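You operate a simulated robot arm through the tools that you are given. There is no shell and no other tool. Be economical: measure what you need, move in short steps, check, and stop when the job is done.

The job below is to be done with a simulated two-armed robot. You get a single attempt, and the scene is never put back.

TASK
Dilute in two steps: blue dye into the BLEND bottle, cap and shake it, then from there into vial EJ-2.
Fine: one pipette load each time; shake till no streaks show; lay the grey cap on the bench; bottle and pipette back; leave the other vial; spill next to nothing. Set down upright: green-bulb pipette, blend bottle.

It is judged by the outcome, as a careful person would: the job done as asked, and still so three seconds after it is handed in. It fails if anything else is knocked over, pushed out of place, dropped, spilled or broken. A push-on lid holds only when it is set on centred and level and pressed home; a screw cap is set on level and turned clockwise until tight.

THE ROBOT
Two 6-joint arms with two-finger parallel grippers on one trunk, on a base that drives. Base frame: it is fixed to the floor where the robot stands at the start and does not move with it; the origin is under the middle of the robot, x ahead of it, y to its left, z up. Units: mm, rad, N and s.
The left shoulder is at the start at [60, 187, 1147], the right one opposite. With the tool pointing down near the work surface each hand reaches from about 100 to 600 mm from the robot's upright axis, wherever it stands, measured 20 degrees to its own side. Payload 1.57 kg a hand.
Tool frame (each hand has its own): the origin (TCP) lies between the finger pads and is the grasp point; the fingertips stand 30 mm ahead of it; z points along the fingers, y is the line along which they close. Largest opening 110 mm; finger width 24, thickness 12; the body of the gripper, 48 by 112 mm, starts 78 mm behind the TCP.
Orientation is that of the tool frame in the base frame, as a unit quaternion [w, x, y, z]. With the fingers straight down and closing along the base's y, the tool's x points along the base's -x, its y along +y and its z along -z.

THE INTERFACE
- The arms move only by the tool move_arm. It takes "left_motion", "right_motion" or both (then of equal length, played together; a hand with none holds still); each is a list of rows, each a list of 6 numbers: the shift along the tool's x, y, z in mm, then the turn, a rotation vector about the tool's x, y, z in degrees. In form: [[tx, ty, tz, wx, wy, wz], ...]. A call has 1 to 10 rows; each row is the pose to reach, as a shift and turn from the pose commanded when the call began, along the tool's axes at that moment. "left_fingers" and "right_fingers" are, for a hand that has rows, the gripper command, from -1 (shut) to 1 (fully open), values between in proportion, set as the call begins (left out, the last holds). Each row takes 0.2 s and may step no farther than 50 mm and 0.15 rad from the row before; otherwise, or with a gripper value out of range, the whole call is refused. Where a pose cannot be reached the arm comes as near as it can. A force on the tool above 80 N (or 10 N above the force at the start of the call, whichever is more), or a blocked arm, ends the call early, and 0.2 s more pass. The fingers move at their own pace (about 153 mm/s each) and stop on an object; they squeeze with about 43 N. The grip force told is the motor's: it shows also when the fingers shut on nothing. Time passes only in rows, and 0.2 s behind the last, so rows that repeat a pose let the fingers close. It gives the time, the measured TCP pose, the force on the tool (base axes), the opening and the grip force at its end, in the units of the frame above (readings bear some noise), with the torque about the TCP (base axes, N m) and any sound that the robot's microphone picked up.
- Cameras (640 x 400 px; columns grow to the right, rows downward): "scene" is now at [19.4, -14.5, 1692.8]; the picture's right is [-0.16, -0.99, 0.00], its down [-0.73, 0.12, -0.67] and it looks along [0.66, -0.11, -0.74] (base axes); focal length 268 px, centre (320, 200). "left" rides on the left gripper at [70, -16, -141] in its tool frame; the picture's right is [0.23, 0.97, 0.00], its down [-0.85, 0.20, -0.48] and it looks along [-0.47, 0.11, 0.88] (tool axes); focal length 222 px, centre (320, 200). "right" rides on the right gripper at [70, 16, -141] in its tool frame; the picture's right is [-0.23, 0.97, 0.00], its down [-0.86, -0.20, -0.48] and it looks along [-0.47, -0.11, 0.88] (tool axes); focal length 222 px, centre (320, 200). There is no depth. A picture from a camera that has moved, and an enlarged one, comes with that camera's place and axes in the base frame and with its lens.
- snapshot(camera): a new picture of that camera. No time passes.
- lift_body(by): slides the trunk up (or, below 0, down) by that many mm; the arms and the scene camera ride with it, the base frame stays. It gives what a move gives, with no picture.
- steer(legs): drives the robot by 1 to 6 legs, each [ahead, left, turn to the left] in mm, mm and rad, along the robot's own axes; the way and the turn of a leg run together, so that a leg with both is an arc; at most 1500 mm and 3.142 rad a leg. The arms and the cameras ride along, it lands a little off, and it stops where it bumps. It gives what a move gives.
- pan_tilt(pan, tilt): turns the head with the scene camera to pan (to the left, within 1.501 rad either way) and tilt (down, from -0.506 to 1.204), counted from straight ahead of the robot. It gives what a move gives.
- close_up(camera, box): a new picture of the part [left, top, right, bottom] of that camera's present view, enlarged. No time passes.
- finish_job(): hands the job in; it is judged then, once.

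Work in short steps. Places have to be worked out from the pictures, the camera data and where the tool is seen: move nearer, look again, correct. Check each grasp and each placing, and mend what went wrong. You have 120 turns and 92 pictures in all, those below and enlarged ones among them. Open the grippers and draw the arms clear of the work before you hand the job in, unless the task says otherwise.

The tools are called after "Call:" as a command line: name --argument value ..., lists and objects as JSON in quotes. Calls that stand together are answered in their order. move_arm: Moves the arms, as the interface text tells. Its arguments: {"type":"object","properties":{"left_motion":{"type":"array","items":{"type":"array","items":{"type":"number"}}},"left_fingers":{"type":"number"},"right_motion":{"type":"array","items":{"type":"array","items":{"type":"number"}}},"right_fingers":{"type":"number"}},"required":[]} The other tools are called the same way: lift_body (by) slides the trunk up or down; steer (legs) drives the base; pan_tilt (pan, tilt) turns the head that bears the scene camera; snapshot (camera) takes a picture; close_up (camera, box) takes an enlarged picture of a part of a camera's view; finish_job () hands the job in.

At the start:

```text
time_s: 0.0
left_tool_pos: [425.4, 193.1, 1280.0]
left_ee_rot: [0.0, 0.0, 1.0, 0.001]
left_contact_force: [0.9, -0.1, 0.1]
left_wrist_torque: [-0.03, 0.0, 0.04]
left_grip_width: 110.2
left_gripper_force: 0.1
right_tool_pos: [484.8, -232.7, 1173.8]
right_ee_rot: [0.001, 0.001, 1.0, 0.0]
right_contact_force: [0.8, 0.5, 0.4]
right_wrist_torque: [0.01, -0.02, 0.0]
right_grip_width: 110.0
right_gripper_force: 0.0
trunk travel left (down, up): [-775.0, 215.0]
robot x, y, heading: [-0.5, 0.9, -0.001]
head pan, tilt: [-0.161, 0.833]
```

scene: 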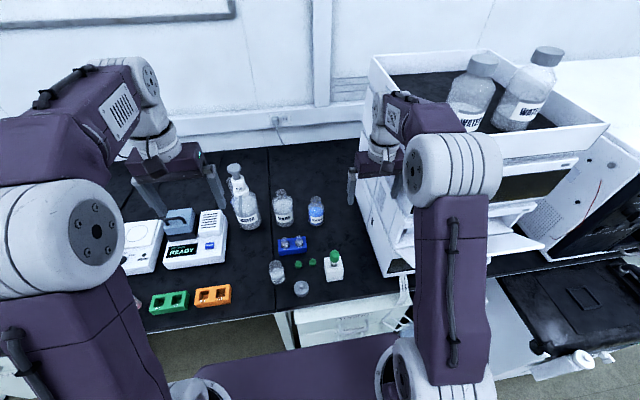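
right: 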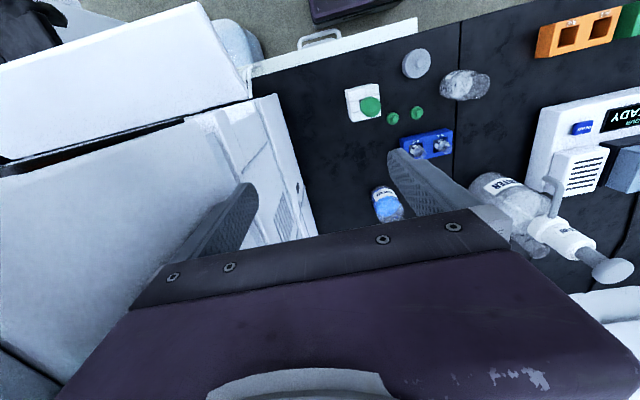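
left: 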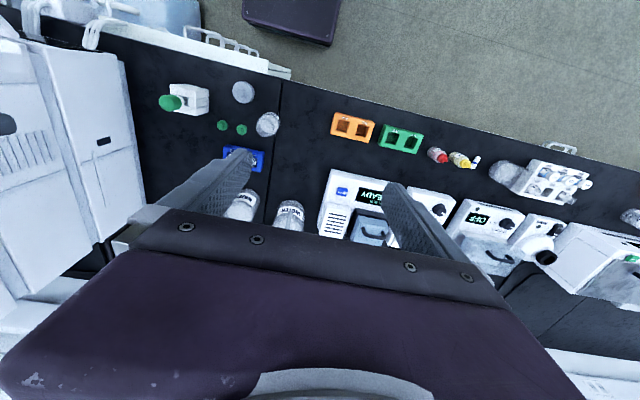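

I start by enlarging the work area to identify the objects.

Call:
close_up --camera "scene" --box '[220, 160, 380, 310]'

Call:
close_up --camera "right" --box '[330, 30, 530, 230]'

```text
2.67 times, centred on (300, 235) of scene
camera zoom: at [19.4, -14.5, 1692.8], right [-0.16, -0.99, 0.0], down [-0.73, 0.12, -0.67], along [0.66, -0.11, -0.74], focal length 716 px, centre (373, 107)
```

zoom: 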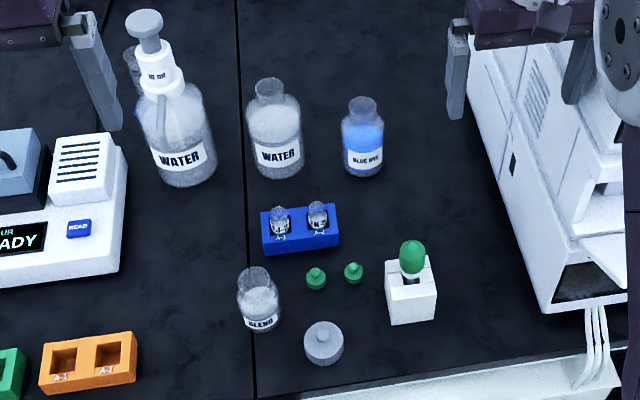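

```text
2.00 times, centred on (430, 130) of right
camera zoom: at [415.0, -215.5, 1315.9], right [0.23, 0.97, 0.0], down [0.86, -0.2, 0.48], along [0.47, -0.11, -0.88], focal length 444 px, centre (100, 340)
```

zoom: 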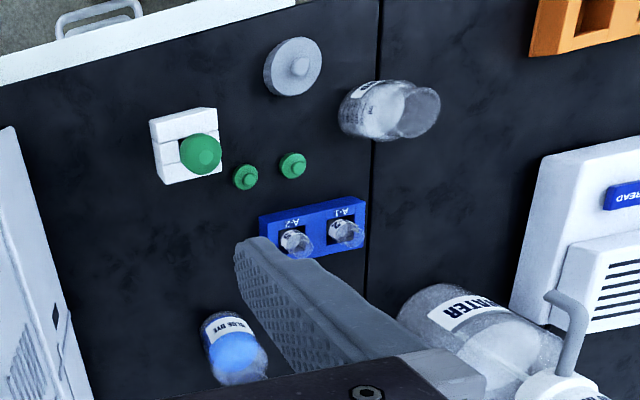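

I look more closely at the pipette stand, vial labels and dye bottle.

Call:
close_up --camera "scene" --box '[265, 225, 345, 275]'

Call:
close_up --camera "scene" --box '[265, 185, 345, 235]'

Call:
close_up --camera "right" --box '[330, 70, 480, 165]'

```text
8.00 times, centred on (305, 250) of scene
camera zoom: at [19.4, -14.5, 1692.8], right [-0.16, -0.99, 0.0], down [-0.73, 0.12, -0.67], along [0.66, -0.11, -0.74], focal length 2148 px, centre (440, -200)
```

zoom: 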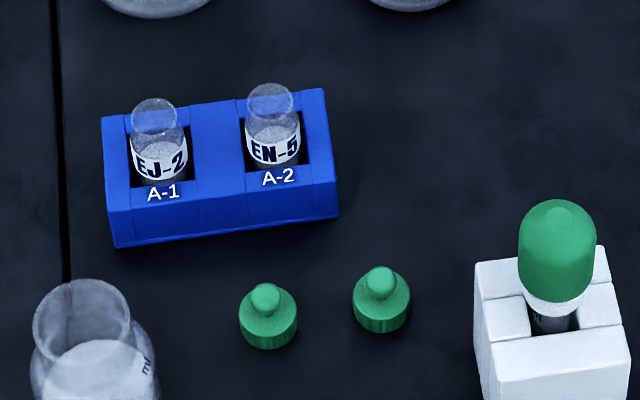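

```text
8.00 times, centred on (305, 210) of scene
camera zoom: at [19.4, -14.5, 1692.8], right [-0.16, -0.99, 0.0], down [-0.73, 0.12, -0.67], along [0.66, -0.11, -0.74], focal length 2148 px, centre (440, 120)
```

zoom: 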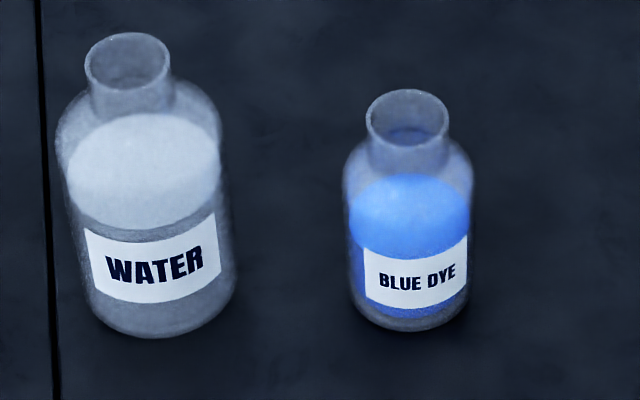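

```text
4.21 times, centred on (405, 118) of right
camera zoom: at [415.0, -215.5, 1315.9], right [0.23, 0.97, 0.0], down [0.86, -0.2, 0.48], along [0.47, -0.11, -0.88], focal length 935 px, centre (-38, 547)
```

zoom: 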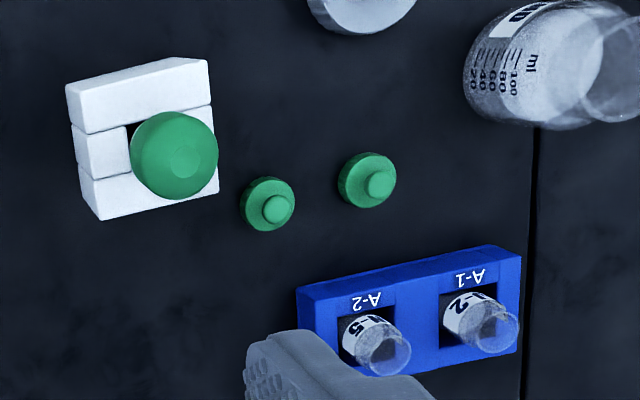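

EJ-2 sits in slot A-1 and everything is open. I look down in front of the base to see how much room there is to drive closer.

Call:
pan_tilt --pan 0 --tilt 1.2

Call:
snapshot --camera "scene"

```text
time_s: 0.8
left_tool_pos: [425.2, 194.2, 1280.8]
left_ee_rot: [0.0, 0.0, 1.0, 0.0]
left_contact_force: [-0.5, 0.3, 0.2]
left_wrist_torque: [0.02, 0.03, 0.01]
left_grip_width: 109.8
left_gripper_force: 0.1
right_tool_pos: [484.1, -232.6, 1173.3]
right_ee_rot: [0.0, 0.0, 1.0, 0.0]
right_contact_force: [-0.2, 0.1, 0.0]
right_wrist_torque: [0.02, -0.03, -0.03]
right_grip_width: 109.8
right_gripper_force: 0.0
trunk travel left (down, up): [-775.0, 215.0]
robot x, y, heading: [1.7, -2.1, -0.004]
head pan, tilt: [0.0, 1.201]
```

```text
83 pictures are left
camera scene: at [-2.7, -1.9, 1667.8], right [0.0, -1.0, 0.0], down [-0.93, 0.0, -0.36], along [0.36, 0.0, -0.93], focal length 268 px, centre (320, 200)
```

scene: 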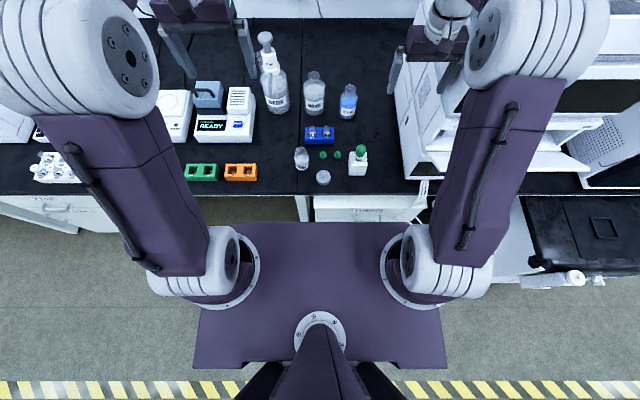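

There's little driving room, so I work from here with the tool tilted 45° forward. First I swing the right hand left and tilt it, partly closing the fingers, staying high.

Call:
move_arm --right_motion '[[5, 20, 0, 0, -5, 0], [10, 40, 0, 0, -10, 0], [20, 60, 0, 0, -15, 0], [30, 75, 10, 0, -20, 0], [40, 90, 20, 0, -25, 0], [50, 93, 30, 0, -30, 0], [56, 93, 40, 0, -35, 0], [56, 93, 50, 0, -40, 0], [56, 93, 60, 0, -45, 0]]' --right_fingers 0.2

Call:
pan_tilt --pan -0.05 --tilt 0.9

Call:
snapshot --camera "right"

Call:
snapshot --camera "scene"

```text
time_s: 2.8
left_tool_pos: [426.9, 193.8, 1280.9]
left_ee_rot: [0.001, 0.0, 1.0, 0.0]
left_contact_force: [0.1, 0.8, 0.0]
left_wrist_torque: [-0.02, 0.03, -0.01]
left_grip_width: 110.2
left_gripper_force: 0.0
right_tool_pos: [429.6, -155.7, 1133.5]
right_ee_rot: [0.292, 0.009, 0.956, -0.031]
right_contact_force: [-0.3, -0.9, 0.7]
right_wrist_torque: [-0.02, 0.02, 0.02]
right_grip_width: 66.2
right_gripper_force: 0.0
right hand out of reach, approached as far as the arm can: row 7, 8, 9
trunk travel left (down, up): [-775.0, 215.0]
robot x, y, heading: [-1.0, 3.4, -0.002]
head pan, tilt: [0.0, 1.201]
```

```text
time_s: 3.6
left_tool_pos: [426.2, 192.8, 1279.7]
left_ee_rot: [0.0, 0.0, 1.0, 0.001]
left_contact_force: [-0.3, 0.5, -0.2]
left_wrist_torque: [0.02, -0.01, 0.01]
left_grip_width: 110.0
left_gripper_force: 0.1
right_tool_pos: [429.6, -155.7, 1133.2]
right_ee_rot: [0.293, 0.009, 0.956, -0.031]
right_contact_force: [1.1, 0.1, -0.6]
right_wrist_torque: [-0.01, -0.04, -0.01]
right_grip_width: 65.9
right_gripper_force: 0.0
trunk travel left (down, up): [-775.0, 215.0]
robot x, y, heading: [2.9, -1.4, -0.001]
head pan, tilt: [-0.051, 0.901]
```

```text
82 pictures are left
camera right: at [293.8, -129.2, 1211.2], right [0.22, 0.97, 0.07], down [0.43, -0.17, 0.88], along [0.87, -0.17, -0.46], focal length 222 px, centre (320, 200)
```

right: 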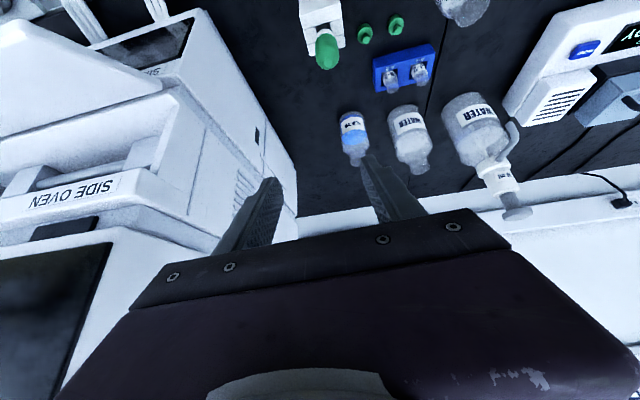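

```text
81 pictures are left
camera scene: at [16.6, -5.6, 1687.5], right [-0.05, -1.0, 0.0], down [-0.78, 0.04, -0.62], along [0.62, -0.03, -0.78], focal length 268 px, centre (320, 200)
```

scene: 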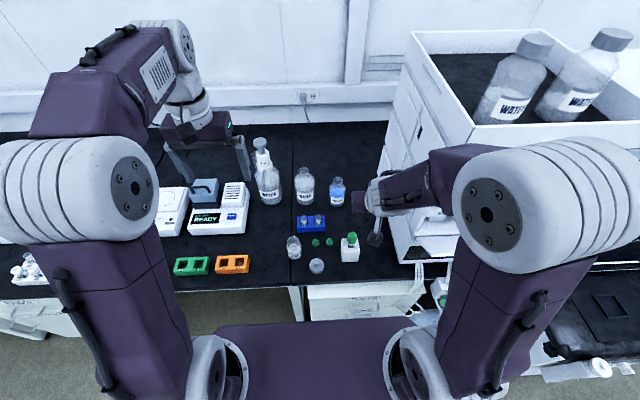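

The tilt stopped at about 34° this high up. I go down toward the pipette and try for the rest of the tilt there.

Call:
move_arm --right_motion '[[22, 4, 37, 0, 0, 0], [44, 8, 75, 0, 0, 0], [66, 12, 112, 0, 0, 0], [89, 16, 149, 0, 0, 0], [89, 16, 149, 0, -5, 0], [89, 16, 149, 0, -10, 0]]'

Call:
snapshot --camera "right"

```text
time_s: 5.0
left_tool_pos: [426.9, 194.5, 1281.4]
left_ee_rot: [0.0, 0.0, 1.0, 0.0]
left_contact_force: [-0.5, -0.4, 0.9]
left_wrist_torque: [-0.01, 0.0, -0.04]
left_grip_width: 110.0
left_gripper_force: 0.1
right_tool_pos: [470.6, -146.1, 985.2]
right_ee_rot: [0.346, 0.003, 0.937, -0.048]
right_contact_force: [-0.8, 0.6, 0.7]
right_wrist_torque: [0.01, 0.01, 0.01]
right_grip_width: 65.9
right_gripper_force: 0.1
right hand out of reach, approached as far as the arm can: row 4, 5, 6
trunk travel left (down, up): [-775.0, 215.0]
robot x, y, heading: [-2.1, -0.1, -0.004]
head pan, tilt: [-0.051, 0.901]
```

```text
80 pictures are left
camera right: at [326.1, -118.3, 1045.8], right [0.21, 0.98, 0.06], down [0.33, -0.13, 0.93], along [0.92, -0.18, -0.35], focal length 222 px, centre (320, 200)
```

right: 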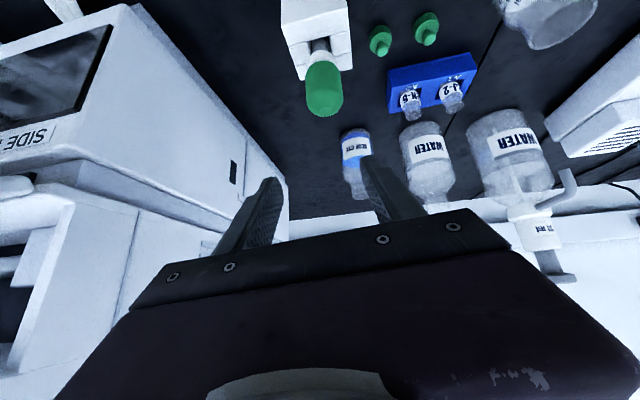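

The bulb spans about z 849–905 at (478,-140), with the stand top near 838. Raising the trunk should ease the tilt limit, so I lift it by 120.

Call:
lift_body --by 120

```text
time_s: 6.5
left_tool_pos: [426.1, 194.2, 1401.2]
left_ee_rot: [0.0, 0.0, 1.0, 0.0]
left_contact_force: [-0.6, 0.2, 0.7]
left_wrist_torque: [-0.02, -0.02, 0.04]
left_grip_width: 109.8
left_gripper_force: 0.0
right_tool_pos: [471.8, -146.0, 1106.5]
right_ee_rot: [0.346, 0.003, 0.937, -0.048]
right_contact_force: [0.0, 0.5, -0.1]
right_wrist_torque: [0.02, -0.01, 0.01]
right_grip_width: 65.9
right_gripper_force: 0.0
trunk travel left (down, up): [-895.0, 95.0]
robot x, y, heading: [-0.1, 1.0, 0.005]
head pan, tilt: [-0.051, 0.901]
```

I lower again toward a stand-off above the pipette, correcting the orientation to a clean 45°.

Call:
move_arm --right_motion '[[27, 4, 23, 0, 0, 0], [54, 9, 46, 0, 0, 0], [81, 13, 69, -2.6, -2.2, 0.9], [108, 17.5, 92, -5.2, -4.5, 1.8], [108, 17.5, 92, -5.2, -4.5, 1.8]]'

```text
time_s: 7.7
left_tool_pos: [425.8, 194.9, 1400.3]
left_ee_rot: [0.001, 0.0, 1.0, -0.001]
left_contact_force: [-0.2, -0.6, 0.3]
left_wrist_torque: [-0.02, -0.02, -0.01]
left_grip_width: 110.2
left_gripper_force: 0.0
right_tool_pos: [521.5, -151.3, 975.4]
right_ee_rot: [0.367, -0.02, 0.928, -0.051]
right_contact_force: [0.2, 0.5, 0.1]
right_wrist_torque: [-0.03, -0.01, -0.04]
right_grip_width: 66.1
right_gripper_force: 0.1
right hand out of reach, approached as far as the arm can: row 1, 2, 3, 4, 5
trunk travel left (down, up): [-895.0, 95.0]
robot x, y, heading: [-1.9, -0.3, -0.001]
head pan, tilt: [-0.051, 0.901]
```

The arm can't tilt 45° this close to the robot. I test how far out it reaches at 45°, toward a point well above the dye bottle.

Call:
move_arm --right_motion '[[-34, 5, 16, -1, 0, 1], [-67, 10, 32, -2, -1, 2], [-101, 15, 48, -3, -1.5, 3], [-135, 20, 64, -4, -1.9, 4], [-168, 26, 80, -4.5, -1.9, 4.4], [-202, 31, 96, -4.5, -1.9, 4.4], [-202, 31, 96, -4.5, -1.9, 4.4]]'

Call:
snapshot --camera "right"

Call:
snapshot --camera "scene"

```text
time_s: 9.3
left_tool_pos: [425.8, 193.9, 1401.4]
left_ee_rot: [0.001, 0.0, 1.0, 0.0]
left_contact_force: [-0.3, -0.2, 0.2]
left_wrist_torque: [-0.04, 0.0, -0.01]
left_grip_width: 110.2
left_gripper_force: 0.0
right_tool_pos: [726.7, -121.0, 1036.5]
right_ee_rot: [0.389, 0.005, 0.921, -0.011]
right_contact_force: [0.5, 0.6, 0.6]
right_wrist_torque: [-0.01, 0.0, 0.01]
right_grip_width: 66.1
right_gripper_force: 0.1
right hand out of reach, approached as far as the arm can: row 6
trunk travel left (down, up): [-895.0, 95.0]
robot x, y, heading: [0.4, -1.0, -0.0]
head pan, tilt: [-0.051, 0.901]
```

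```text
79 pictures are left
camera right: at [576.9, -100.0, 1085.0], right [0.18, 0.97, 0.15], down [0.25, -0.19, 0.95], along [0.95, -0.13, -0.28], focal length 222 px, centre (320, 200)
```

right: 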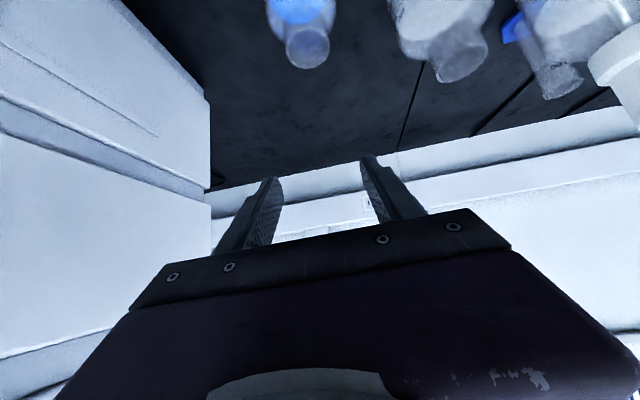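

```text
78 pictures are left
camera scene: at [16.4, -5.9, 1807.6], right [-0.05, -1.0, 0.0], down [-0.78, 0.04, -0.62], along [0.62, -0.03, -0.78], focal length 268 px, centre (320, 200)
```

scene: 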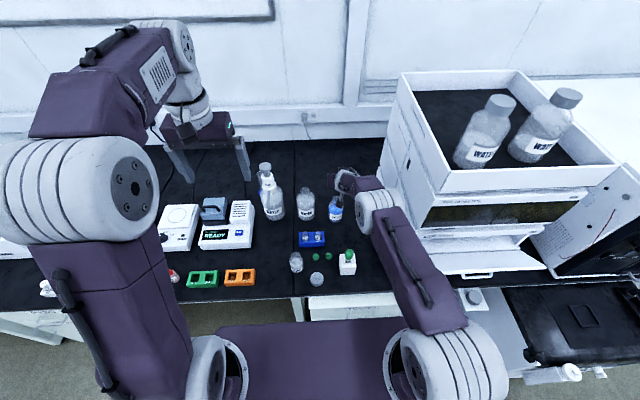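

The 45° tilt reaches the dye. For depth I take an enlarged scene picture from this raised head.

Call:
close_up --camera "scene" --box '[270, 180, 370, 242]'

Call:
close_up --camera "scene" --box '[270, 228, 370, 290]'

```text
6.40 times, centred on (320, 211) of scene
camera zoom: at [16.4, -5.9, 1807.6], right [-0.05, -1.0, 0.0], down [-0.78, 0.04, -0.62], along [0.62, -0.03, -0.78], focal length 1718 px, centre (320, 130)
```

zoom: 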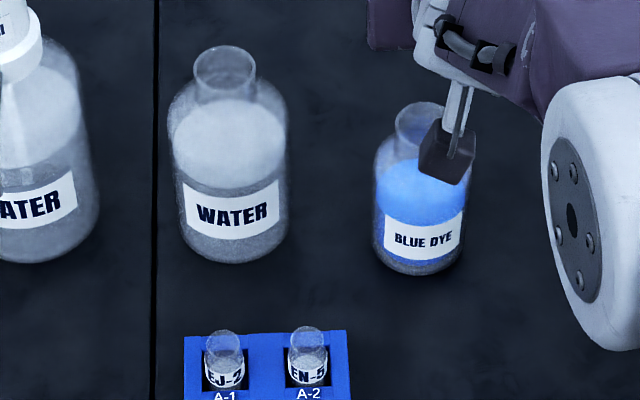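

```text
6.40 times, centred on (320, 259) of scene
camera zoom: at [16.4, -5.9, 1807.6], right [-0.05, -1.0, 0.0], down [-0.78, 0.04, -0.62], along [0.62, -0.03, -0.78], focal length 1718 px, centre (320, -178)
```

zoom: 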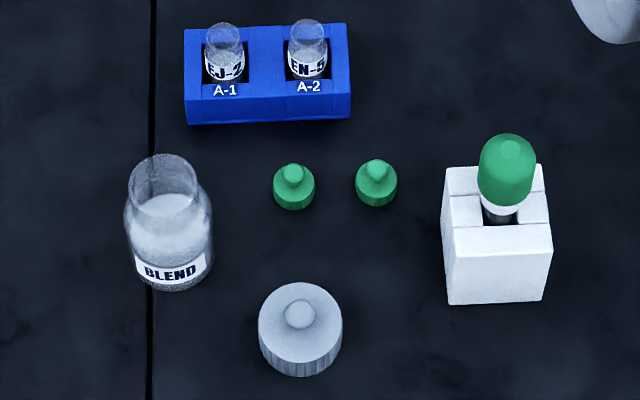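

The arm's window at 45° is about x 530–720 relative to the robot, so I'll back up for the pipette and go forward for the dye. I retract the hand now and drive back 50.

Call:
move_arm --right_motion '[[28, -5, -35, 0, 0, 0], [56, -10, -70, 0, 0, 0], [85, -15, -105, 0, 0, 0], [113, -20, -141, 0, 0, 0], [113, -20, -141, 0, 0, 0]]'

Call:
steer --legs '[[-60, 0, 0]]'

Call:
snapshot --camera "right"

```text
time_s: 10.5
left_tool_pos: [426.2, 192.0, 1401.5]
left_ee_rot: [0.0, 0.0, 1.0, 0.0]
left_contact_force: [0.0, 0.3, 0.1]
left_wrist_torque: [0.0, 0.0, 0.0]
left_grip_width: 109.9
left_gripper_force: 0.0
right_tool_pos: [574.3, -131.7, 1063.9]
right_ee_rot: [0.378, -0.006, 0.925, -0.017]
right_contact_force: [-0.2, -0.6, 1.4]
right_wrist_torque: [-0.03, 0.03, 0.01]
right_grip_width: 65.8
right_gripper_force: 0.0
right hand out of reach, approached as far as the arm can: row 1, 3, 4, 5
trunk travel left (down, up): [-895.0, 95.0]
robot x, y, heading: [-0.2, 1.0, -0.001]
head pan, tilt: [-0.051, 0.901]
```

```text
time_s: 11.5
left_tool_pos: [378.1, 193.7, 1396.5]
left_ee_rot: [-0.005, -0.001, 1.0, 0.0]
left_contact_force: [1.1, -0.4, -0.5]
left_wrist_torque: [0.02, 0.13, 0.01]
left_grip_width: 110.0
left_gripper_force: 0.0
right_tool_pos: [523.8, -131.2, 1058.8]
right_ee_rot: [0.374, -0.005, 0.927, -0.017]
right_contact_force: [1.6, -0.5, 0.1]
right_wrist_torque: [-0.01, 0.04, 0.01]
right_grip_width: 65.9
right_gripper_force: 0.0
trunk travel left (down, up): [-895.0, 95.0]
robot x, y, heading: [-62.3, -0.9, -0.005]
head pan, tilt: [-0.051, 0.901]
```

```text
75 pictures are left
camera right: at [374.5, -112.1, 1112.1], right [0.17, 0.98, 0.12], down [0.28, -0.17, 0.94], along [0.94, -0.12, -0.31], focal length 222 px, centre (320, 200)
```

right: 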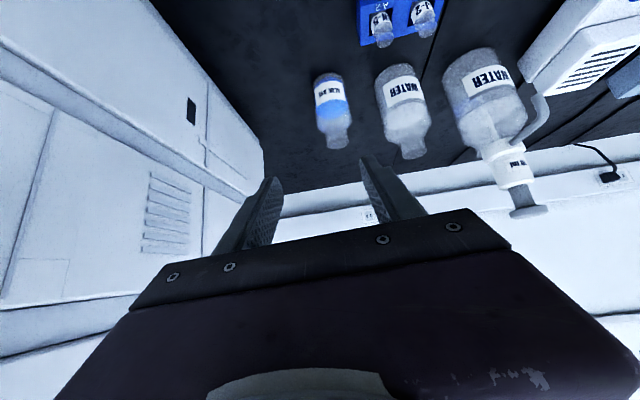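

I lower toward a point above the bulb, straightening the orientation.

Call:
move_arm --right_motion '[[27, -1, 12, 0, 0, 0], [54, -3, 24, 0, 0, 0], [82, -4, 36, -0.8, -0.5, 0.6], [109, -5.4, 47, -1.6, -1.1, 1.3], [109, -5.4, 47, -1.6, -1.1, 1.3]]' --right_fingers 0.1

Call:
snapshot --camera "right"

Call:
close_up --camera "scene" --box '[280, 190, 400, 265]'

```text
time_s: 12.7
left_tool_pos: [368.3, 193.9, 1399.0]
left_ee_rot: [-0.001, -0.001, 1.0, 0.0]
left_contact_force: [0.1, -0.3, 0.1]
left_wrist_torque: [0.02, 0.03, 0.0]
left_grip_width: 109.8
left_gripper_force: 0.0
right_tool_pos: [510.3, -135.7, 954.7]
right_ee_rot: [0.377, -0.012, 0.926, -0.03]
right_contact_force: [-0.5, 0.4, 0.0]
right_wrist_torque: [-0.02, 0.04, 0.02]
right_grip_width: 60.2
right_gripper_force: 0.1
right hand out of reach, approached as far as the arm can: row 1, 2, 3, 4, 5
trunk travel left (down, up): [-895.0, 95.0]
robot x, y, heading: [-58.9, 2.3, 0.001]
head pan, tilt: [-0.051, 0.901]
```

```text
74 pictures are left
camera right: at [361.8, -115.4, 1007.3], right [0.16, 0.98, 0.09], down [0.28, -0.14, 0.95], along [0.95, -0.13, -0.29], focal length 222 px, centre (320, 200)
```

right: 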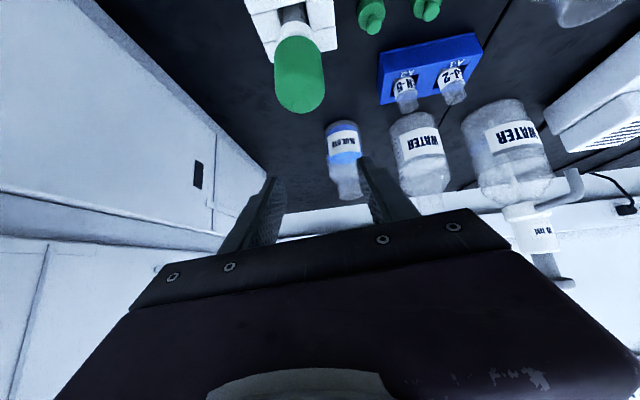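

```text
5.33 times, centred on (340, 228) of scene
camera zoom: at [-40.4, -5.7, 1807.5], right [-0.05, -1.0, 0.0], down [-0.78, 0.04, -0.62], along [0.62, -0.03, -0.78], focal length 1432 px, centre (213, 53)
```

zoom: 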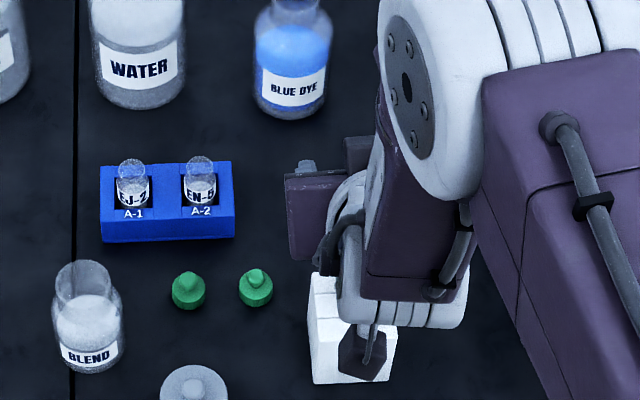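

The wrist limit gets worse with the trunk high, so I should go lower instead. I raise the hand first, then drop the trunk.

Call:
move_arm --right_motion '[[-33, 0, -33, 0, 0, 0], [-66, 0, -66, 0, 0, 0], [-99, 0, -99, 0, 0, 0], [-132, 0, -132, 0, 0, 0], [-160, 0, -160, 0, 0, 0]]'

Call:
lift_body --by -220

```text
time_s: 13.9
left_tool_pos: [366.3, 193.9, 1400.2]
left_ee_rot: [0.001, -0.001, 1.0, -0.001]
left_contact_force: [-1.2, -0.6, 0.3]
left_wrist_torque: [0.02, -0.01, -0.03]
left_grip_width: 109.7
left_gripper_force: 0.0
right_tool_pos: [511.1, -117.7, 1180.5]
right_ee_rot: [0.378, -0.012, 0.925, -0.031]
right_contact_force: [-0.1, 0.9, -0.3]
right_wrist_torque: [-0.02, 0.01, -0.03]
right_grip_width: 60.8
right_gripper_force: 0.1
trunk travel left (down, up): [-895.0, 95.0]
robot x, y, heading: [-60.4, -2.9, -0.002]
head pan, tilt: [-0.051, 0.901]
```

```text
time_s: 16.2
left_tool_pos: [367.1, 193.7, 1180.2]
left_ee_rot: [0.0, -0.002, 1.0, -0.001]
left_contact_force: [0.3, 0.3, -0.4]
left_wrist_torque: [0.03, 0.03, 0.01]
left_grip_width: 109.9
left_gripper_force: 0.0
right_tool_pos: [512.9, -118.2, 960.4]
right_ee_rot: [0.378, -0.011, 0.925, -0.031]
right_contact_force: [-0.4, -0.5, -0.6]
right_wrist_torque: [-0.02, 0.02, 0.0]
right_grip_width: 60.5
right_gripper_force: 0.1
trunk travel left (down, up): [-675.0, 315.0]
robot x, y, heading: [-59.0, 0.3, 0.001]
head pan, tilt: [-0.051, 0.901]
```

Clipped poses become the new command frame, so I correct from the measured pose. I move to above the bulb.

Call:
move_arm --right_motion '[[11, -7, -5.5, -1, -0.2, 0.9], [22, -14, -11, -2, -0.4, 1.8], [33, -21.4, -16.4, -2.8, -0.6, 2.5], [33, -21.4, -16.4, -2.8, -0.6, 2.5]]'

Call:
snapshot --camera "right"

```text
time_s: 17.2
left_tool_pos: [367.2, 193.4, 1180.9]
left_ee_rot: [0.0, -0.002, 1.0, -0.001]
left_contact_force: [0.3, 0.3, 0.6]
left_wrist_torque: [-0.02, 0.01, 0.01]
left_grip_width: 110.1
left_gripper_force: 0.0
right_tool_pos: [478.0, -138.6, 950.6]
right_ee_rot: [0.382, 0.001, 0.924, -0.004]
right_contact_force: [0.4, 0.0, -0.3]
right_wrist_torque: [0.01, 0.0, 0.01]
right_grip_width: 60.4
right_gripper_force: 0.0
right hand out of reach, approached as far as the arm can: row 3, 4
trunk travel left (down, up): [-675.0, 315.0]
robot x, y, heading: [-58.8, 2.9, -0.002]
head pan, tilt: [-0.051, 0.901]
```

```text
72 pictures are left
camera right: at [328.7, -119.2, 1002.1], right [0.17, 0.97, 0.15], down [0.27, -0.19, 0.94], along [0.95, -0.12, -0.29], focal length 222 px, centre (320, 200)
```

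right: 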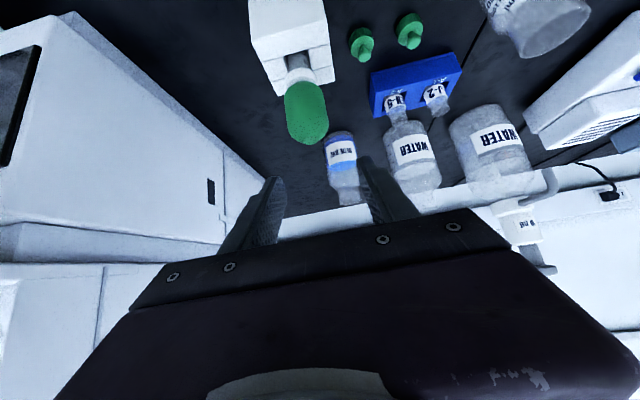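

The hand is at (478,-139,951) at a clean 45°, and the bulb works out to (480,-140) with z 853–906. I descend by lowering the trunk 70 mm so the arm's shape stays the same.

Call:
lift_body --by -70

Call:
snapshot --camera "right"

Call:
close_up --camera "scene" --box '[270, 190, 430, 290]'

```text
time_s: 18.3
left_tool_pos: [367.0, 194.3, 1109.7]
left_ee_rot: [0.0, -0.001, 1.0, 0.001]
left_contact_force: [0.4, 0.0, -0.4]
left_wrist_torque: [0.02, -0.04, -0.02]
left_grip_width: 110.1
left_gripper_force: 0.1
right_tool_pos: [478.9, -137.6, 881.3]
right_ee_rot: [0.382, 0.002, 0.924, -0.005]
right_contact_force: [-0.2, -0.4, -0.7]
right_wrist_torque: [-0.01, 0.0, 0.03]
right_grip_width: 60.4
right_gripper_force: 0.1
trunk travel left (down, up): [-605.0, 385.0]
robot x, y, heading: [-58.0, 1.7, -0.003]
head pan, tilt: [-0.051, 0.901]
```

```text
71 pictures are left
camera right: at [328.7, -119.2, 932.2], right [0.17, 0.97, 0.15], down [0.27, -0.19, 0.94], along [0.95, -0.12, -0.29], focal length 222 px, centre (320, 200)
```

right: 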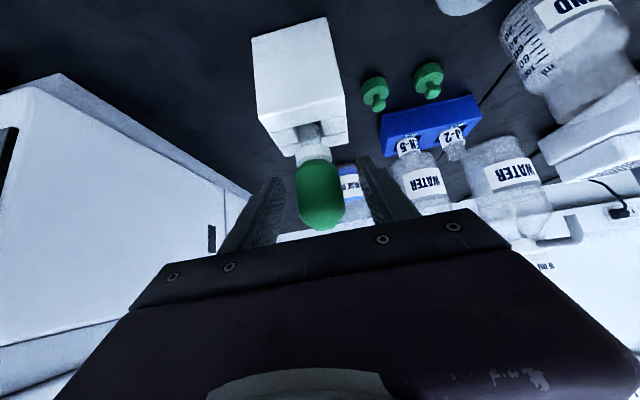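

```text
4.00 times, centred on (350, 240) of scene
camera zoom: at [-43.2, -5.7, 1517.6], right [-0.05, -1.0, 0.0], down [-0.78, 0.04, -0.62], along [0.62, -0.03, -0.78], focal length 1074 px, centre (200, 40)
```

zoom: 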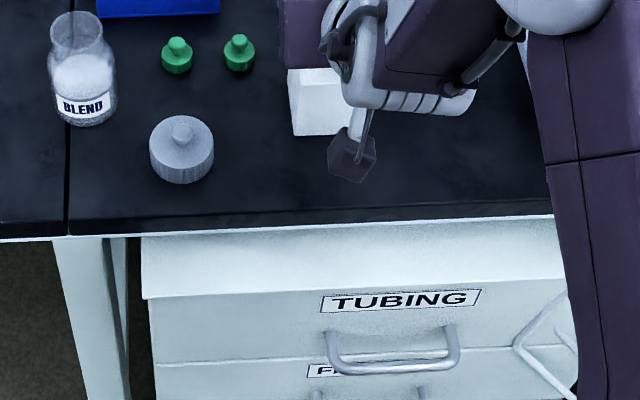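

The bulb is centred between the pads. I close gradually to feel where contact begins: first to about 31 mm.

Call:
move_arm --right_motion '[[0, 0, 0, 0, 0, 0], [0, 0, 0, 0, 0, 0]]' --right_fingers -0.43

Call:
move_arm --right_motion '[[0, 0, 0, 0, 0, 0], [0, 0, 0, 0, 0, 0]]' --right_fingers -0.48

```text
time_s: 18.9
left_tool_pos: [367.2, 192.8, 1110.1]
left_ee_rot: [0.0, -0.001, 1.0, 0.0]
left_contact_force: [0.5, -0.4, -0.2]
left_wrist_torque: [0.02, 0.04, 0.0]
left_grip_width: 110.0
left_gripper_force: 0.1
right_tool_pos: [479.3, -136.3, 879.9]
right_ee_rot: [0.381, 0.001, 0.925, -0.004]
right_contact_force: [-0.7, -0.2, 1.6]
right_wrist_torque: [0.03, -0.02, 0.03]
right_grip_width: 32.4
right_gripper_force: 0.3
trunk travel left (down, up): [-605.0, 385.0]
robot x, y, heading: [-59.8, 1.0, -0.003]
head pan, tilt: [-0.051, 0.901]
```

```text
time_s: 19.5
left_tool_pos: [367.0, 194.5, 1111.8]
left_ee_rot: [0.0, -0.001, 1.0, 0.0]
left_contact_force: [0.3, 0.0, 0.2]
left_wrist_torque: [0.0, -0.01, -0.02]
left_grip_width: 110.2
left_gripper_force: 0.0
right_tool_pos: [478.2, -137.3, 881.4]
right_ee_rot: [0.381, 0.002, 0.924, -0.004]
right_contact_force: [0.2, 0.1, 0.1]
right_wrist_torque: [0.08, 0.0, 0.01]
right_grip_width: 31.2
right_gripper_force: 40.4
trunk travel left (down, up): [-605.0, 385.0]
robot x, y, heading: [-61.0, -0.9, 0.004]
head pan, tilt: [-0.051, 0.901]
```

Contact is at 31.2 mm and the force rises steeply. I try a slightly wider command to find a light hold.

Call:
move_arm --right_motion '[[0, 0, 0, 0, 0, 0], [0, 0, 0, 0, 0, 0]]' --right_fingers -0.45

Call:
move_arm --right_motion '[[0, 0, 0, 0, 0, 0], [0, 0, 0, 0, 0, 0]]' --right_fingers -0.55

```text
time_s: 20.1
left_tool_pos: [366.3, 193.6, 1110.0]
left_ee_rot: [0.0, -0.001, 1.0, 0.0]
left_contact_force: [-0.5, 1.0, 0.4]
left_wrist_torque: [0.02, 0.02, -0.01]
left_grip_width: 109.8
left_gripper_force: 0.0
right_tool_pos: [477.3, -137.1, 881.7]
right_ee_rot: [0.381, 0.001, 0.924, -0.004]
right_contact_force: [0.1, 0.1, 0.6]
right_wrist_torque: [0.12, 0.0, 0.02]
right_grip_width: 31.3
right_gripper_force: 39.7
trunk travel left (down, up): [-605.0, 385.0]
robot x, y, heading: [-61.2, -2.9, 0.002]
head pan, tilt: [-0.051, 0.901]
```

```text
time_s: 20.7
left_tool_pos: [366.6, 194.8, 1110.9]
left_ee_rot: [0.001, -0.001, 1.0, 0.0]
left_contact_force: [0.5, -1.2, -0.5]
left_wrist_torque: [-0.02, 0.01, 0.02]
left_grip_width: 109.9
left_gripper_force: 0.1
right_tool_pos: [477.8, -137.3, 881.0]
right_ee_rot: [0.382, 0.001, 0.924, -0.005]
right_contact_force: [-0.5, 0.1, 2.2]
right_wrist_torque: [0.07, 0.0, -0.02]
right_grip_width: 31.5
right_gripper_force: 39.8
trunk travel left (down, up): [-605.0, 385.0]
robot x, y, heading: [-60.0, 4.5, 0.001]
head pan, tilt: [-0.051, 0.901]
```

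The bulb is stiff to the fingers, so squeezing must go by how far I command. I hold lightly (-0.45) and lift the pipette straight up with the trunk.

Call:
move_arm --right_motion '[[0, 0, 0, 0, 0, 0], [0, 0, 0, 0, 0, 0]]' --right_fingers -0.45

Call:
lift_body --by 160

Call:
snapshot --camera "scene"

Call:
snapshot --camera "right"

Call:
snapshot --camera "left"

```text
time_s: 21.3
left_tool_pos: [366.1, 194.3, 1111.1]
left_ee_rot: [0.0, -0.002, 1.0, -0.001]
left_contact_force: [0.1, 0.7, -0.1]
left_wrist_torque: [0.01, 0.01, 0.0]
left_grip_width: 110.0
left_gripper_force: 0.1
right_tool_pos: [477.6, -136.9, 881.9]
right_ee_rot: [0.382, 0.001, 0.924, -0.004]
right_contact_force: [0.1, 0.9, 1.6]
right_wrist_torque: [0.08, 0.01, 0.03]
right_grip_width: 31.4
right_gripper_force: 39.4
trunk travel left (down, up): [-605.0, 385.0]
robot x, y, heading: [-55.1, 2.8, -0.0]
head pan, tilt: [-0.051, 0.901]
```

```text
time_s: 23.1
left_tool_pos: [366.6, 193.7, 1270.4]
left_ee_rot: [0.0, -0.001, 1.0, -0.001]
left_contact_force: [-0.8, -0.7, -0.1]
left_wrist_torque: [0.03, 0.0, -0.03]
left_grip_width: 110.0
left_gripper_force: 0.1
right_tool_pos: [478.1, -137.8, 1041.4]
right_ee_rot: [0.382, 0.002, 0.924, -0.005]
right_contact_force: [-0.6, -0.2, -1.3]
right_wrist_torque: [0.01, 0.0, -0.02]
right_grip_width: 31.3
right_gripper_force: 39.7
trunk travel left (down, up): [-765.0, 225.0]
robot x, y, heading: [-57.8, 3.6, -0.003]
head pan, tilt: [-0.051, 0.901]
```

```text
69 pictures are left
camera scene: at [-42.9, -5.7, 1677.5], right [-0.05, -1.0, 0.0], down [-0.78, 0.04, -0.62], along [0.62, -0.03, -0.78], focal length 268 px, centre (320, 200)
```

scene: 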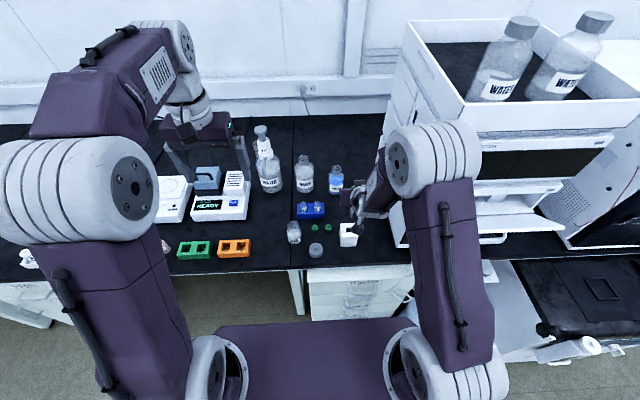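

```text
68 pictures are left
camera right: at [328.9, -119.2, 1092.1], right [0.17, 0.97, 0.15], down [0.27, -0.19, 0.94], along [0.95, -0.12, -0.29], focal length 222 px, centre (320, 200)
```

right: 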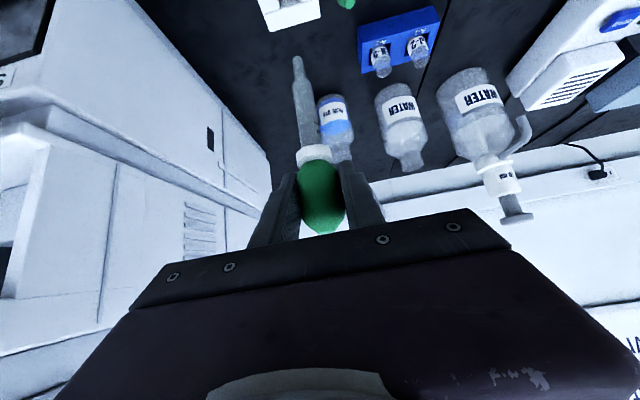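

```text
67 pictures are left
camera left: at [296.3, 177.5, 1410.8], right [-0.23, 0.97, 0.0], down [0.85, 0.2, 0.48], along [0.47, 0.11, -0.88], focal length 222 px, centre (320, 200)
```

left: 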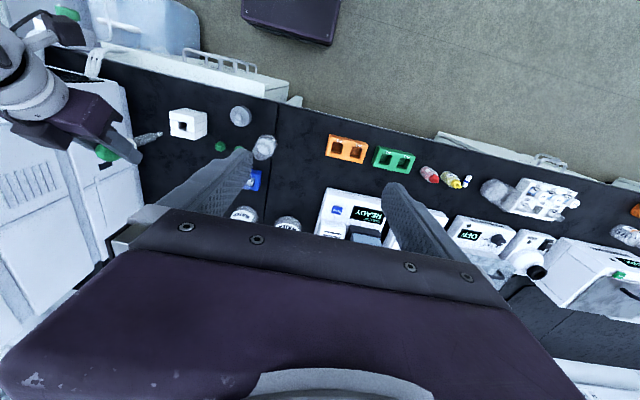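

The pipette hangs straight with its tip about 129 mm below the TCP. I raise it slightly for clearance, then drive forward to bring the dye within reach.

Call:
lift_body --by 25

Call:
steer --legs '[[90, 0, 0]]'

```text
time_s: 23.9
left_tool_pos: [365.9, 194.0, 1295.6]
left_ee_rot: [0.0, -0.001, 1.0, 0.0]
left_contact_force: [0.1, -0.3, 0.8]
left_wrist_torque: [-0.01, 0.0, 0.01]
left_grip_width: 109.9
left_gripper_force: 0.0
right_tool_pos: [477.9, -137.2, 1065.6]
right_ee_rot: [0.382, 0.002, 0.924, -0.005]
right_contact_force: [0.5, -0.5, -0.8]
right_wrist_torque: [-0.02, -0.04, -0.01]
right_grip_width: 31.3
right_gripper_force: 40.1
trunk travel left (down, up): [-790.0, 200.0]
robot x, y, heading: [-59.5, 0.2, 0.001]
head pan, tilt: [-0.051, 0.901]
```

```text
time_s: 25.0
left_tool_pos: [455.0, 194.3, 1298.0]
left_ee_rot: [0.001, 0.0, 1.0, 0.0]
left_contact_force: [0.4, -0.6, 0.4]
left_wrist_torque: [0.01, -0.02, 0.02]
left_grip_width: 110.2
left_gripper_force: 0.0
right_tool_pos: [566.4, -136.2, 1067.6]
right_ee_rot: [0.383, 0.001, 0.924, -0.004]
right_contact_force: [0.1, -0.4, -0.3]
right_wrist_torque: [0.02, -0.05, 0.01]
right_grip_width: 31.3
right_gripper_force: 39.6
trunk travel left (down, up): [-790.0, 200.0]
robot x, y, heading: [29.4, 0.7, 0.005]
head pan, tilt: [-0.051, 0.901]
```

I extend toward the dye bottle, stopping about 40 mm short to look.

Call:
move_arm --right_motion '[[-19, 2, 19, 0, 0, 0], [-38, 4, 38, 0, 0, 0], [-57, 7, 57, 0, 0, 0], [-76, 9, 76, 0, 0, 0], [-95, 11, 95, 0, 0, 0]]'

Call:
snapshot --camera "right"

Call:
close_up --camera "scene" --box '[260, 160, 388, 240]'

Call:
snapshot --camera "left"

```text
time_s: 26.2
left_tool_pos: [458.0, 195.4, 1295.1]
left_ee_rot: [0.0, 0.0, 1.0, 0.0]
left_contact_force: [0.3, 0.8, -0.8]
left_wrist_torque: [0.02, 0.02, -0.01]
left_grip_width: 110.2
left_gripper_force: 0.1
right_tool_pos: [705.4, -126.6, 1067.0]
right_ee_rot: [0.383, 0.001, 0.924, -0.004]
right_contact_force: [0.4, -0.9, -0.4]
right_wrist_torque: [0.0, 0.02, -0.01]
right_grip_width: 31.1
right_gripper_force: 40.7
trunk travel left (down, up): [-790.0, 200.0]
robot x, y, heading: [32.4, 1.5, -0.002]
head pan, tilt: [-0.051, 0.901]
```

```text
66 pictures are left
camera right: at [555.3, -109.0, 1117.0], right [0.17, 0.97, 0.15], down [0.27, -0.2, 0.94], along [0.95, -0.11, -0.29], focal length 222 px, centre (320, 200)
```

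right: 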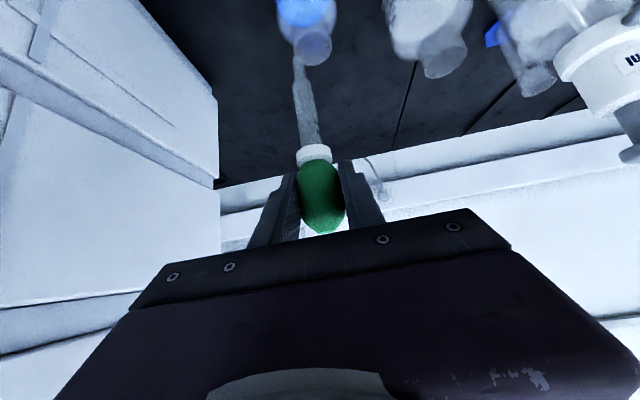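

```text
5.00 times, centred on (324, 200) of scene
camera zoom: at [48.2, -5.7, 1702.5], right [-0.05, -1.0, 0.0], down [-0.78, 0.04, -0.62], along [0.62, -0.03, -0.78], focal length 1342 px, centre (300, 200)
```

zoom: 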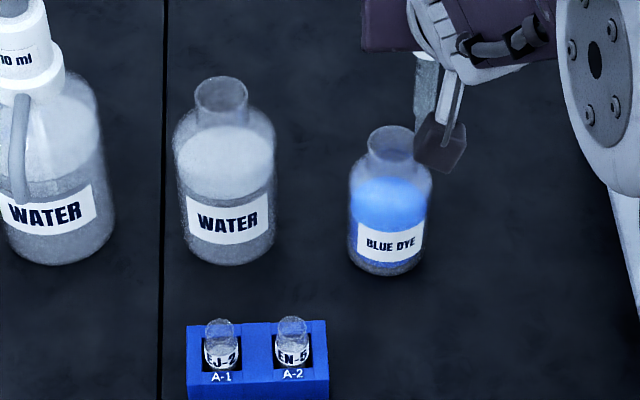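

```text
64 pictures are left
camera left: at [387.0, 177.7, 1435.8], right [-0.23, 0.97, 0.0], down [0.85, 0.2, 0.48], along [0.47, 0.11, -0.88], focal length 222 px, centre (320, 200)
```

left: 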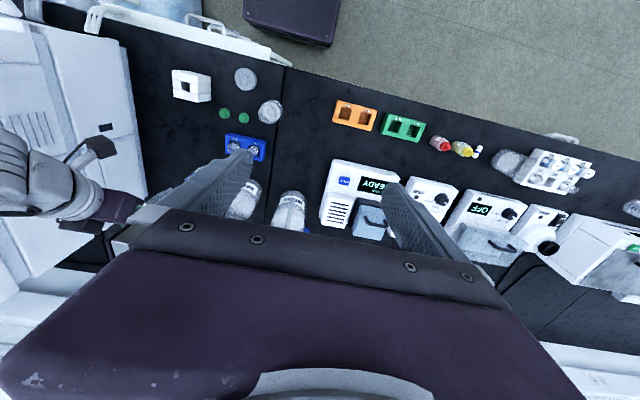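

Triangulating from several views puts the dye mouth at about (746,-111,892). I move the tip over it.

Call:
move_arm --right_motion '[[-14, 7, 14, 0, 0, 0], [-29, 15, 29, 0, 0, 0], [-29, 15, 29, 0, 0, 0]]'

Call:
close_up --camera "right" --box '[240, 0, 400, 100]'

Call:
close_up --camera "scene" --box '[300, 165, 380, 215]'

```text
time_s: 27.0
left_tool_pos: [455.5, 194.5, 1296.6]
left_ee_rot: [0.0, -0.001, 1.0, 0.001]
left_contact_force: [-0.3, -0.3, -1.0]
left_wrist_torque: [0.0, -0.01, 0.01]
left_grip_width: 109.9
left_gripper_force: 0.2
right_tool_pos: [744.0, -113.1, 1066.8]
right_ee_rot: [0.382, 0.002, 0.924, -0.005]
right_contact_force: [-0.9, 1.1, -0.6]
right_wrist_torque: [-0.01, 0.01, -0.02]
right_grip_width: 31.3
right_gripper_force: 40.4
trunk travel left (down, up): [-790.0, 200.0]
robot x, y, heading: [26.5, 0.6, 0.0]
head pan, tilt: [-0.051, 0.901]
```

```text
4.00 times, centred on (320, 50) of right
camera zoom: at [595.4, -93.9, 1117.6], right [0.17, 0.97, 0.15], down [0.27, -0.19, 0.94], along [0.95, -0.12, -0.29], focal length 888 px, centre (320, 800)
```

zoom: 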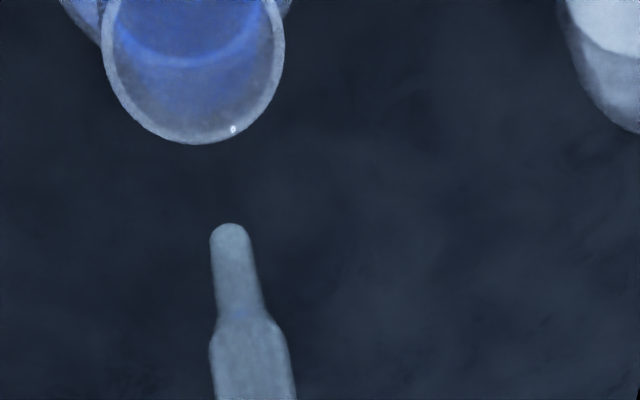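

```text
8.00 times, centred on (340, 190) of scene
camera zoom: at [46.8, -5.8, 1702.5], right [-0.05, -1.0, 0.0], down [-0.78, 0.04, -0.62], along [0.62, -0.03, -0.78], focal length 2148 px, centre (160, 280)
```

zoom: 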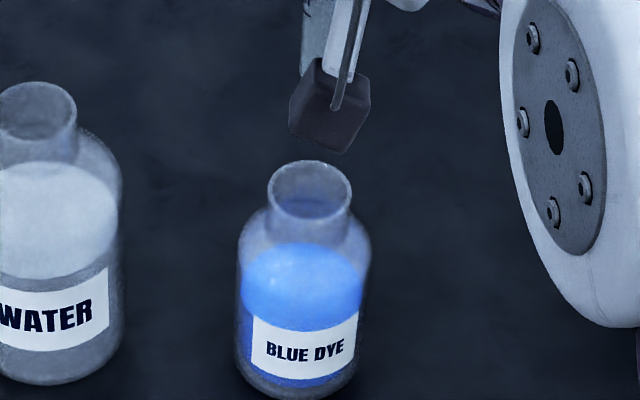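

The mouth is nearer (740,-116,887), so I shift slightly. Then I squeeze the bulb in air and listen for any reaction.

Call:
move_arm --right_motion '[[3.5, -3, -3.5, 0, 0, 0], [3.5, -3, -3.5, 0, 0, 0], [3.5, -3, -3.5, 0, 0, 0]]' --right_fingers -1

Call:
close_up --camera "right" --box '[240, 0, 400, 240]'

```text
time_s: 27.8
left_tool_pos: [457.4, 194.0, 1295.9]
left_ee_rot: [0.0, -0.001, 1.0, 0.001]
left_contact_force: [-0.3, -0.1, 0.1]
left_wrist_torque: [-0.02, 0.04, -0.01]
left_grip_width: 110.2
left_gripper_force: 0.1
right_tool_pos: [739.9, -114.3, 1066.8]
right_ee_rot: [0.382, 0.002, 0.924, -0.005]
right_contact_force: [0.3, 0.0, -0.1]
right_wrist_torque: [0.0, 0.04, -0.03]
right_grip_width: 31.5
right_gripper_force: 40.2
trunk travel left (down, up): [-790.0, 200.0]
robot x, y, heading: [29.8, 3.8, 0.002]
head pan, tilt: [-0.051, 0.901]
```

```text
1.67 times, centred on (320, 120) of right
camera zoom: at [590.2, -96.7, 1117.3], right [0.17, 0.97, 0.15], down [0.27, -0.19, 0.94], along [0.95, -0.12, -0.29], focal length 370 px, centre (320, 333)
```

zoom: 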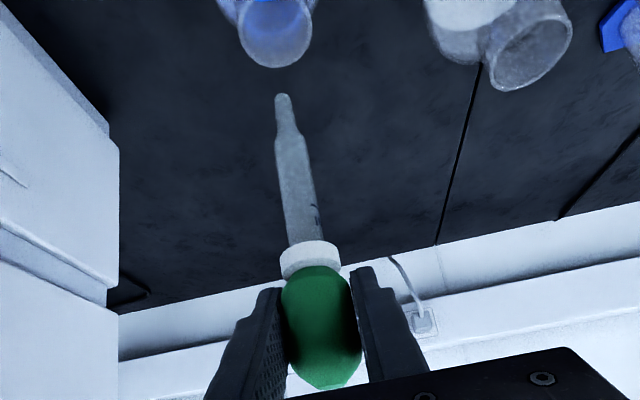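

I lower by trunk until the tip is about to enter the mouth, then check alignment.

Call:
lift_body --by -45

Call:
close_up --camera "right" --box '[240, 0, 400, 100]'

Call:
close_up --camera "scene" --box '[300, 155, 380, 205]'

```text
time_s: 28.6
left_tool_pos: [456.2, 194.2, 1250.1]
left_ee_rot: [0.0, 0.0, 1.0, 0.001]
left_contact_force: [0.0, -0.6, 0.1]
left_wrist_torque: [0.0, 0.01, -0.03]
left_grip_width: 110.1
left_gripper_force: 0.0
right_tool_pos: [739.1, -114.2, 1021.5]
right_ee_rot: [0.382, 0.001, 0.924, -0.004]
right_contact_force: [0.1, 0.1, 0.0]
right_wrist_torque: [0.03, 0.02, 0.0]
right_grip_width: 31.3
right_gripper_force: 39.9
trunk travel left (down, up): [-745.0, 245.0]
robot x, y, heading: [32.4, 2.1, 0.004]
head pan, tilt: [-0.051, 0.901]
```

```text
4.00 times, centred on (320, 50) of right
camera zoom: at [589.9, -96.8, 1072.5], right [0.17, 0.97, 0.15], down [0.27, -0.19, 0.94], along [0.95, -0.12, -0.29], focal length 888 px, centre (320, 800)
```

zoom: 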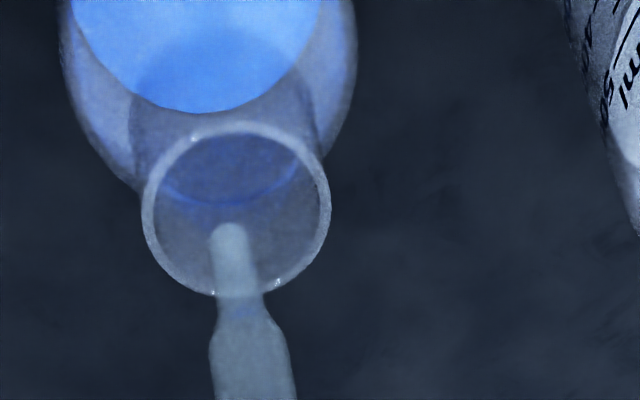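

```text
8.00 times, centred on (340, 180) of scene
camera zoom: at [47.1, -5.7, 1657.5], right [-0.05, -1.0, 0.0], down [-0.78, 0.04, -0.62], along [0.62, -0.03, -0.78], focal length 2148 px, centre (160, 360)
```

zoom: 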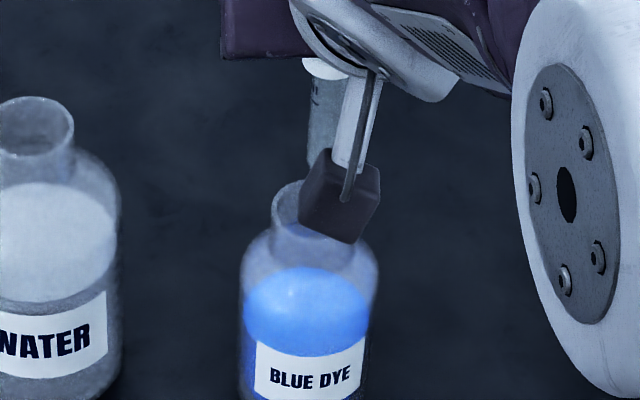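

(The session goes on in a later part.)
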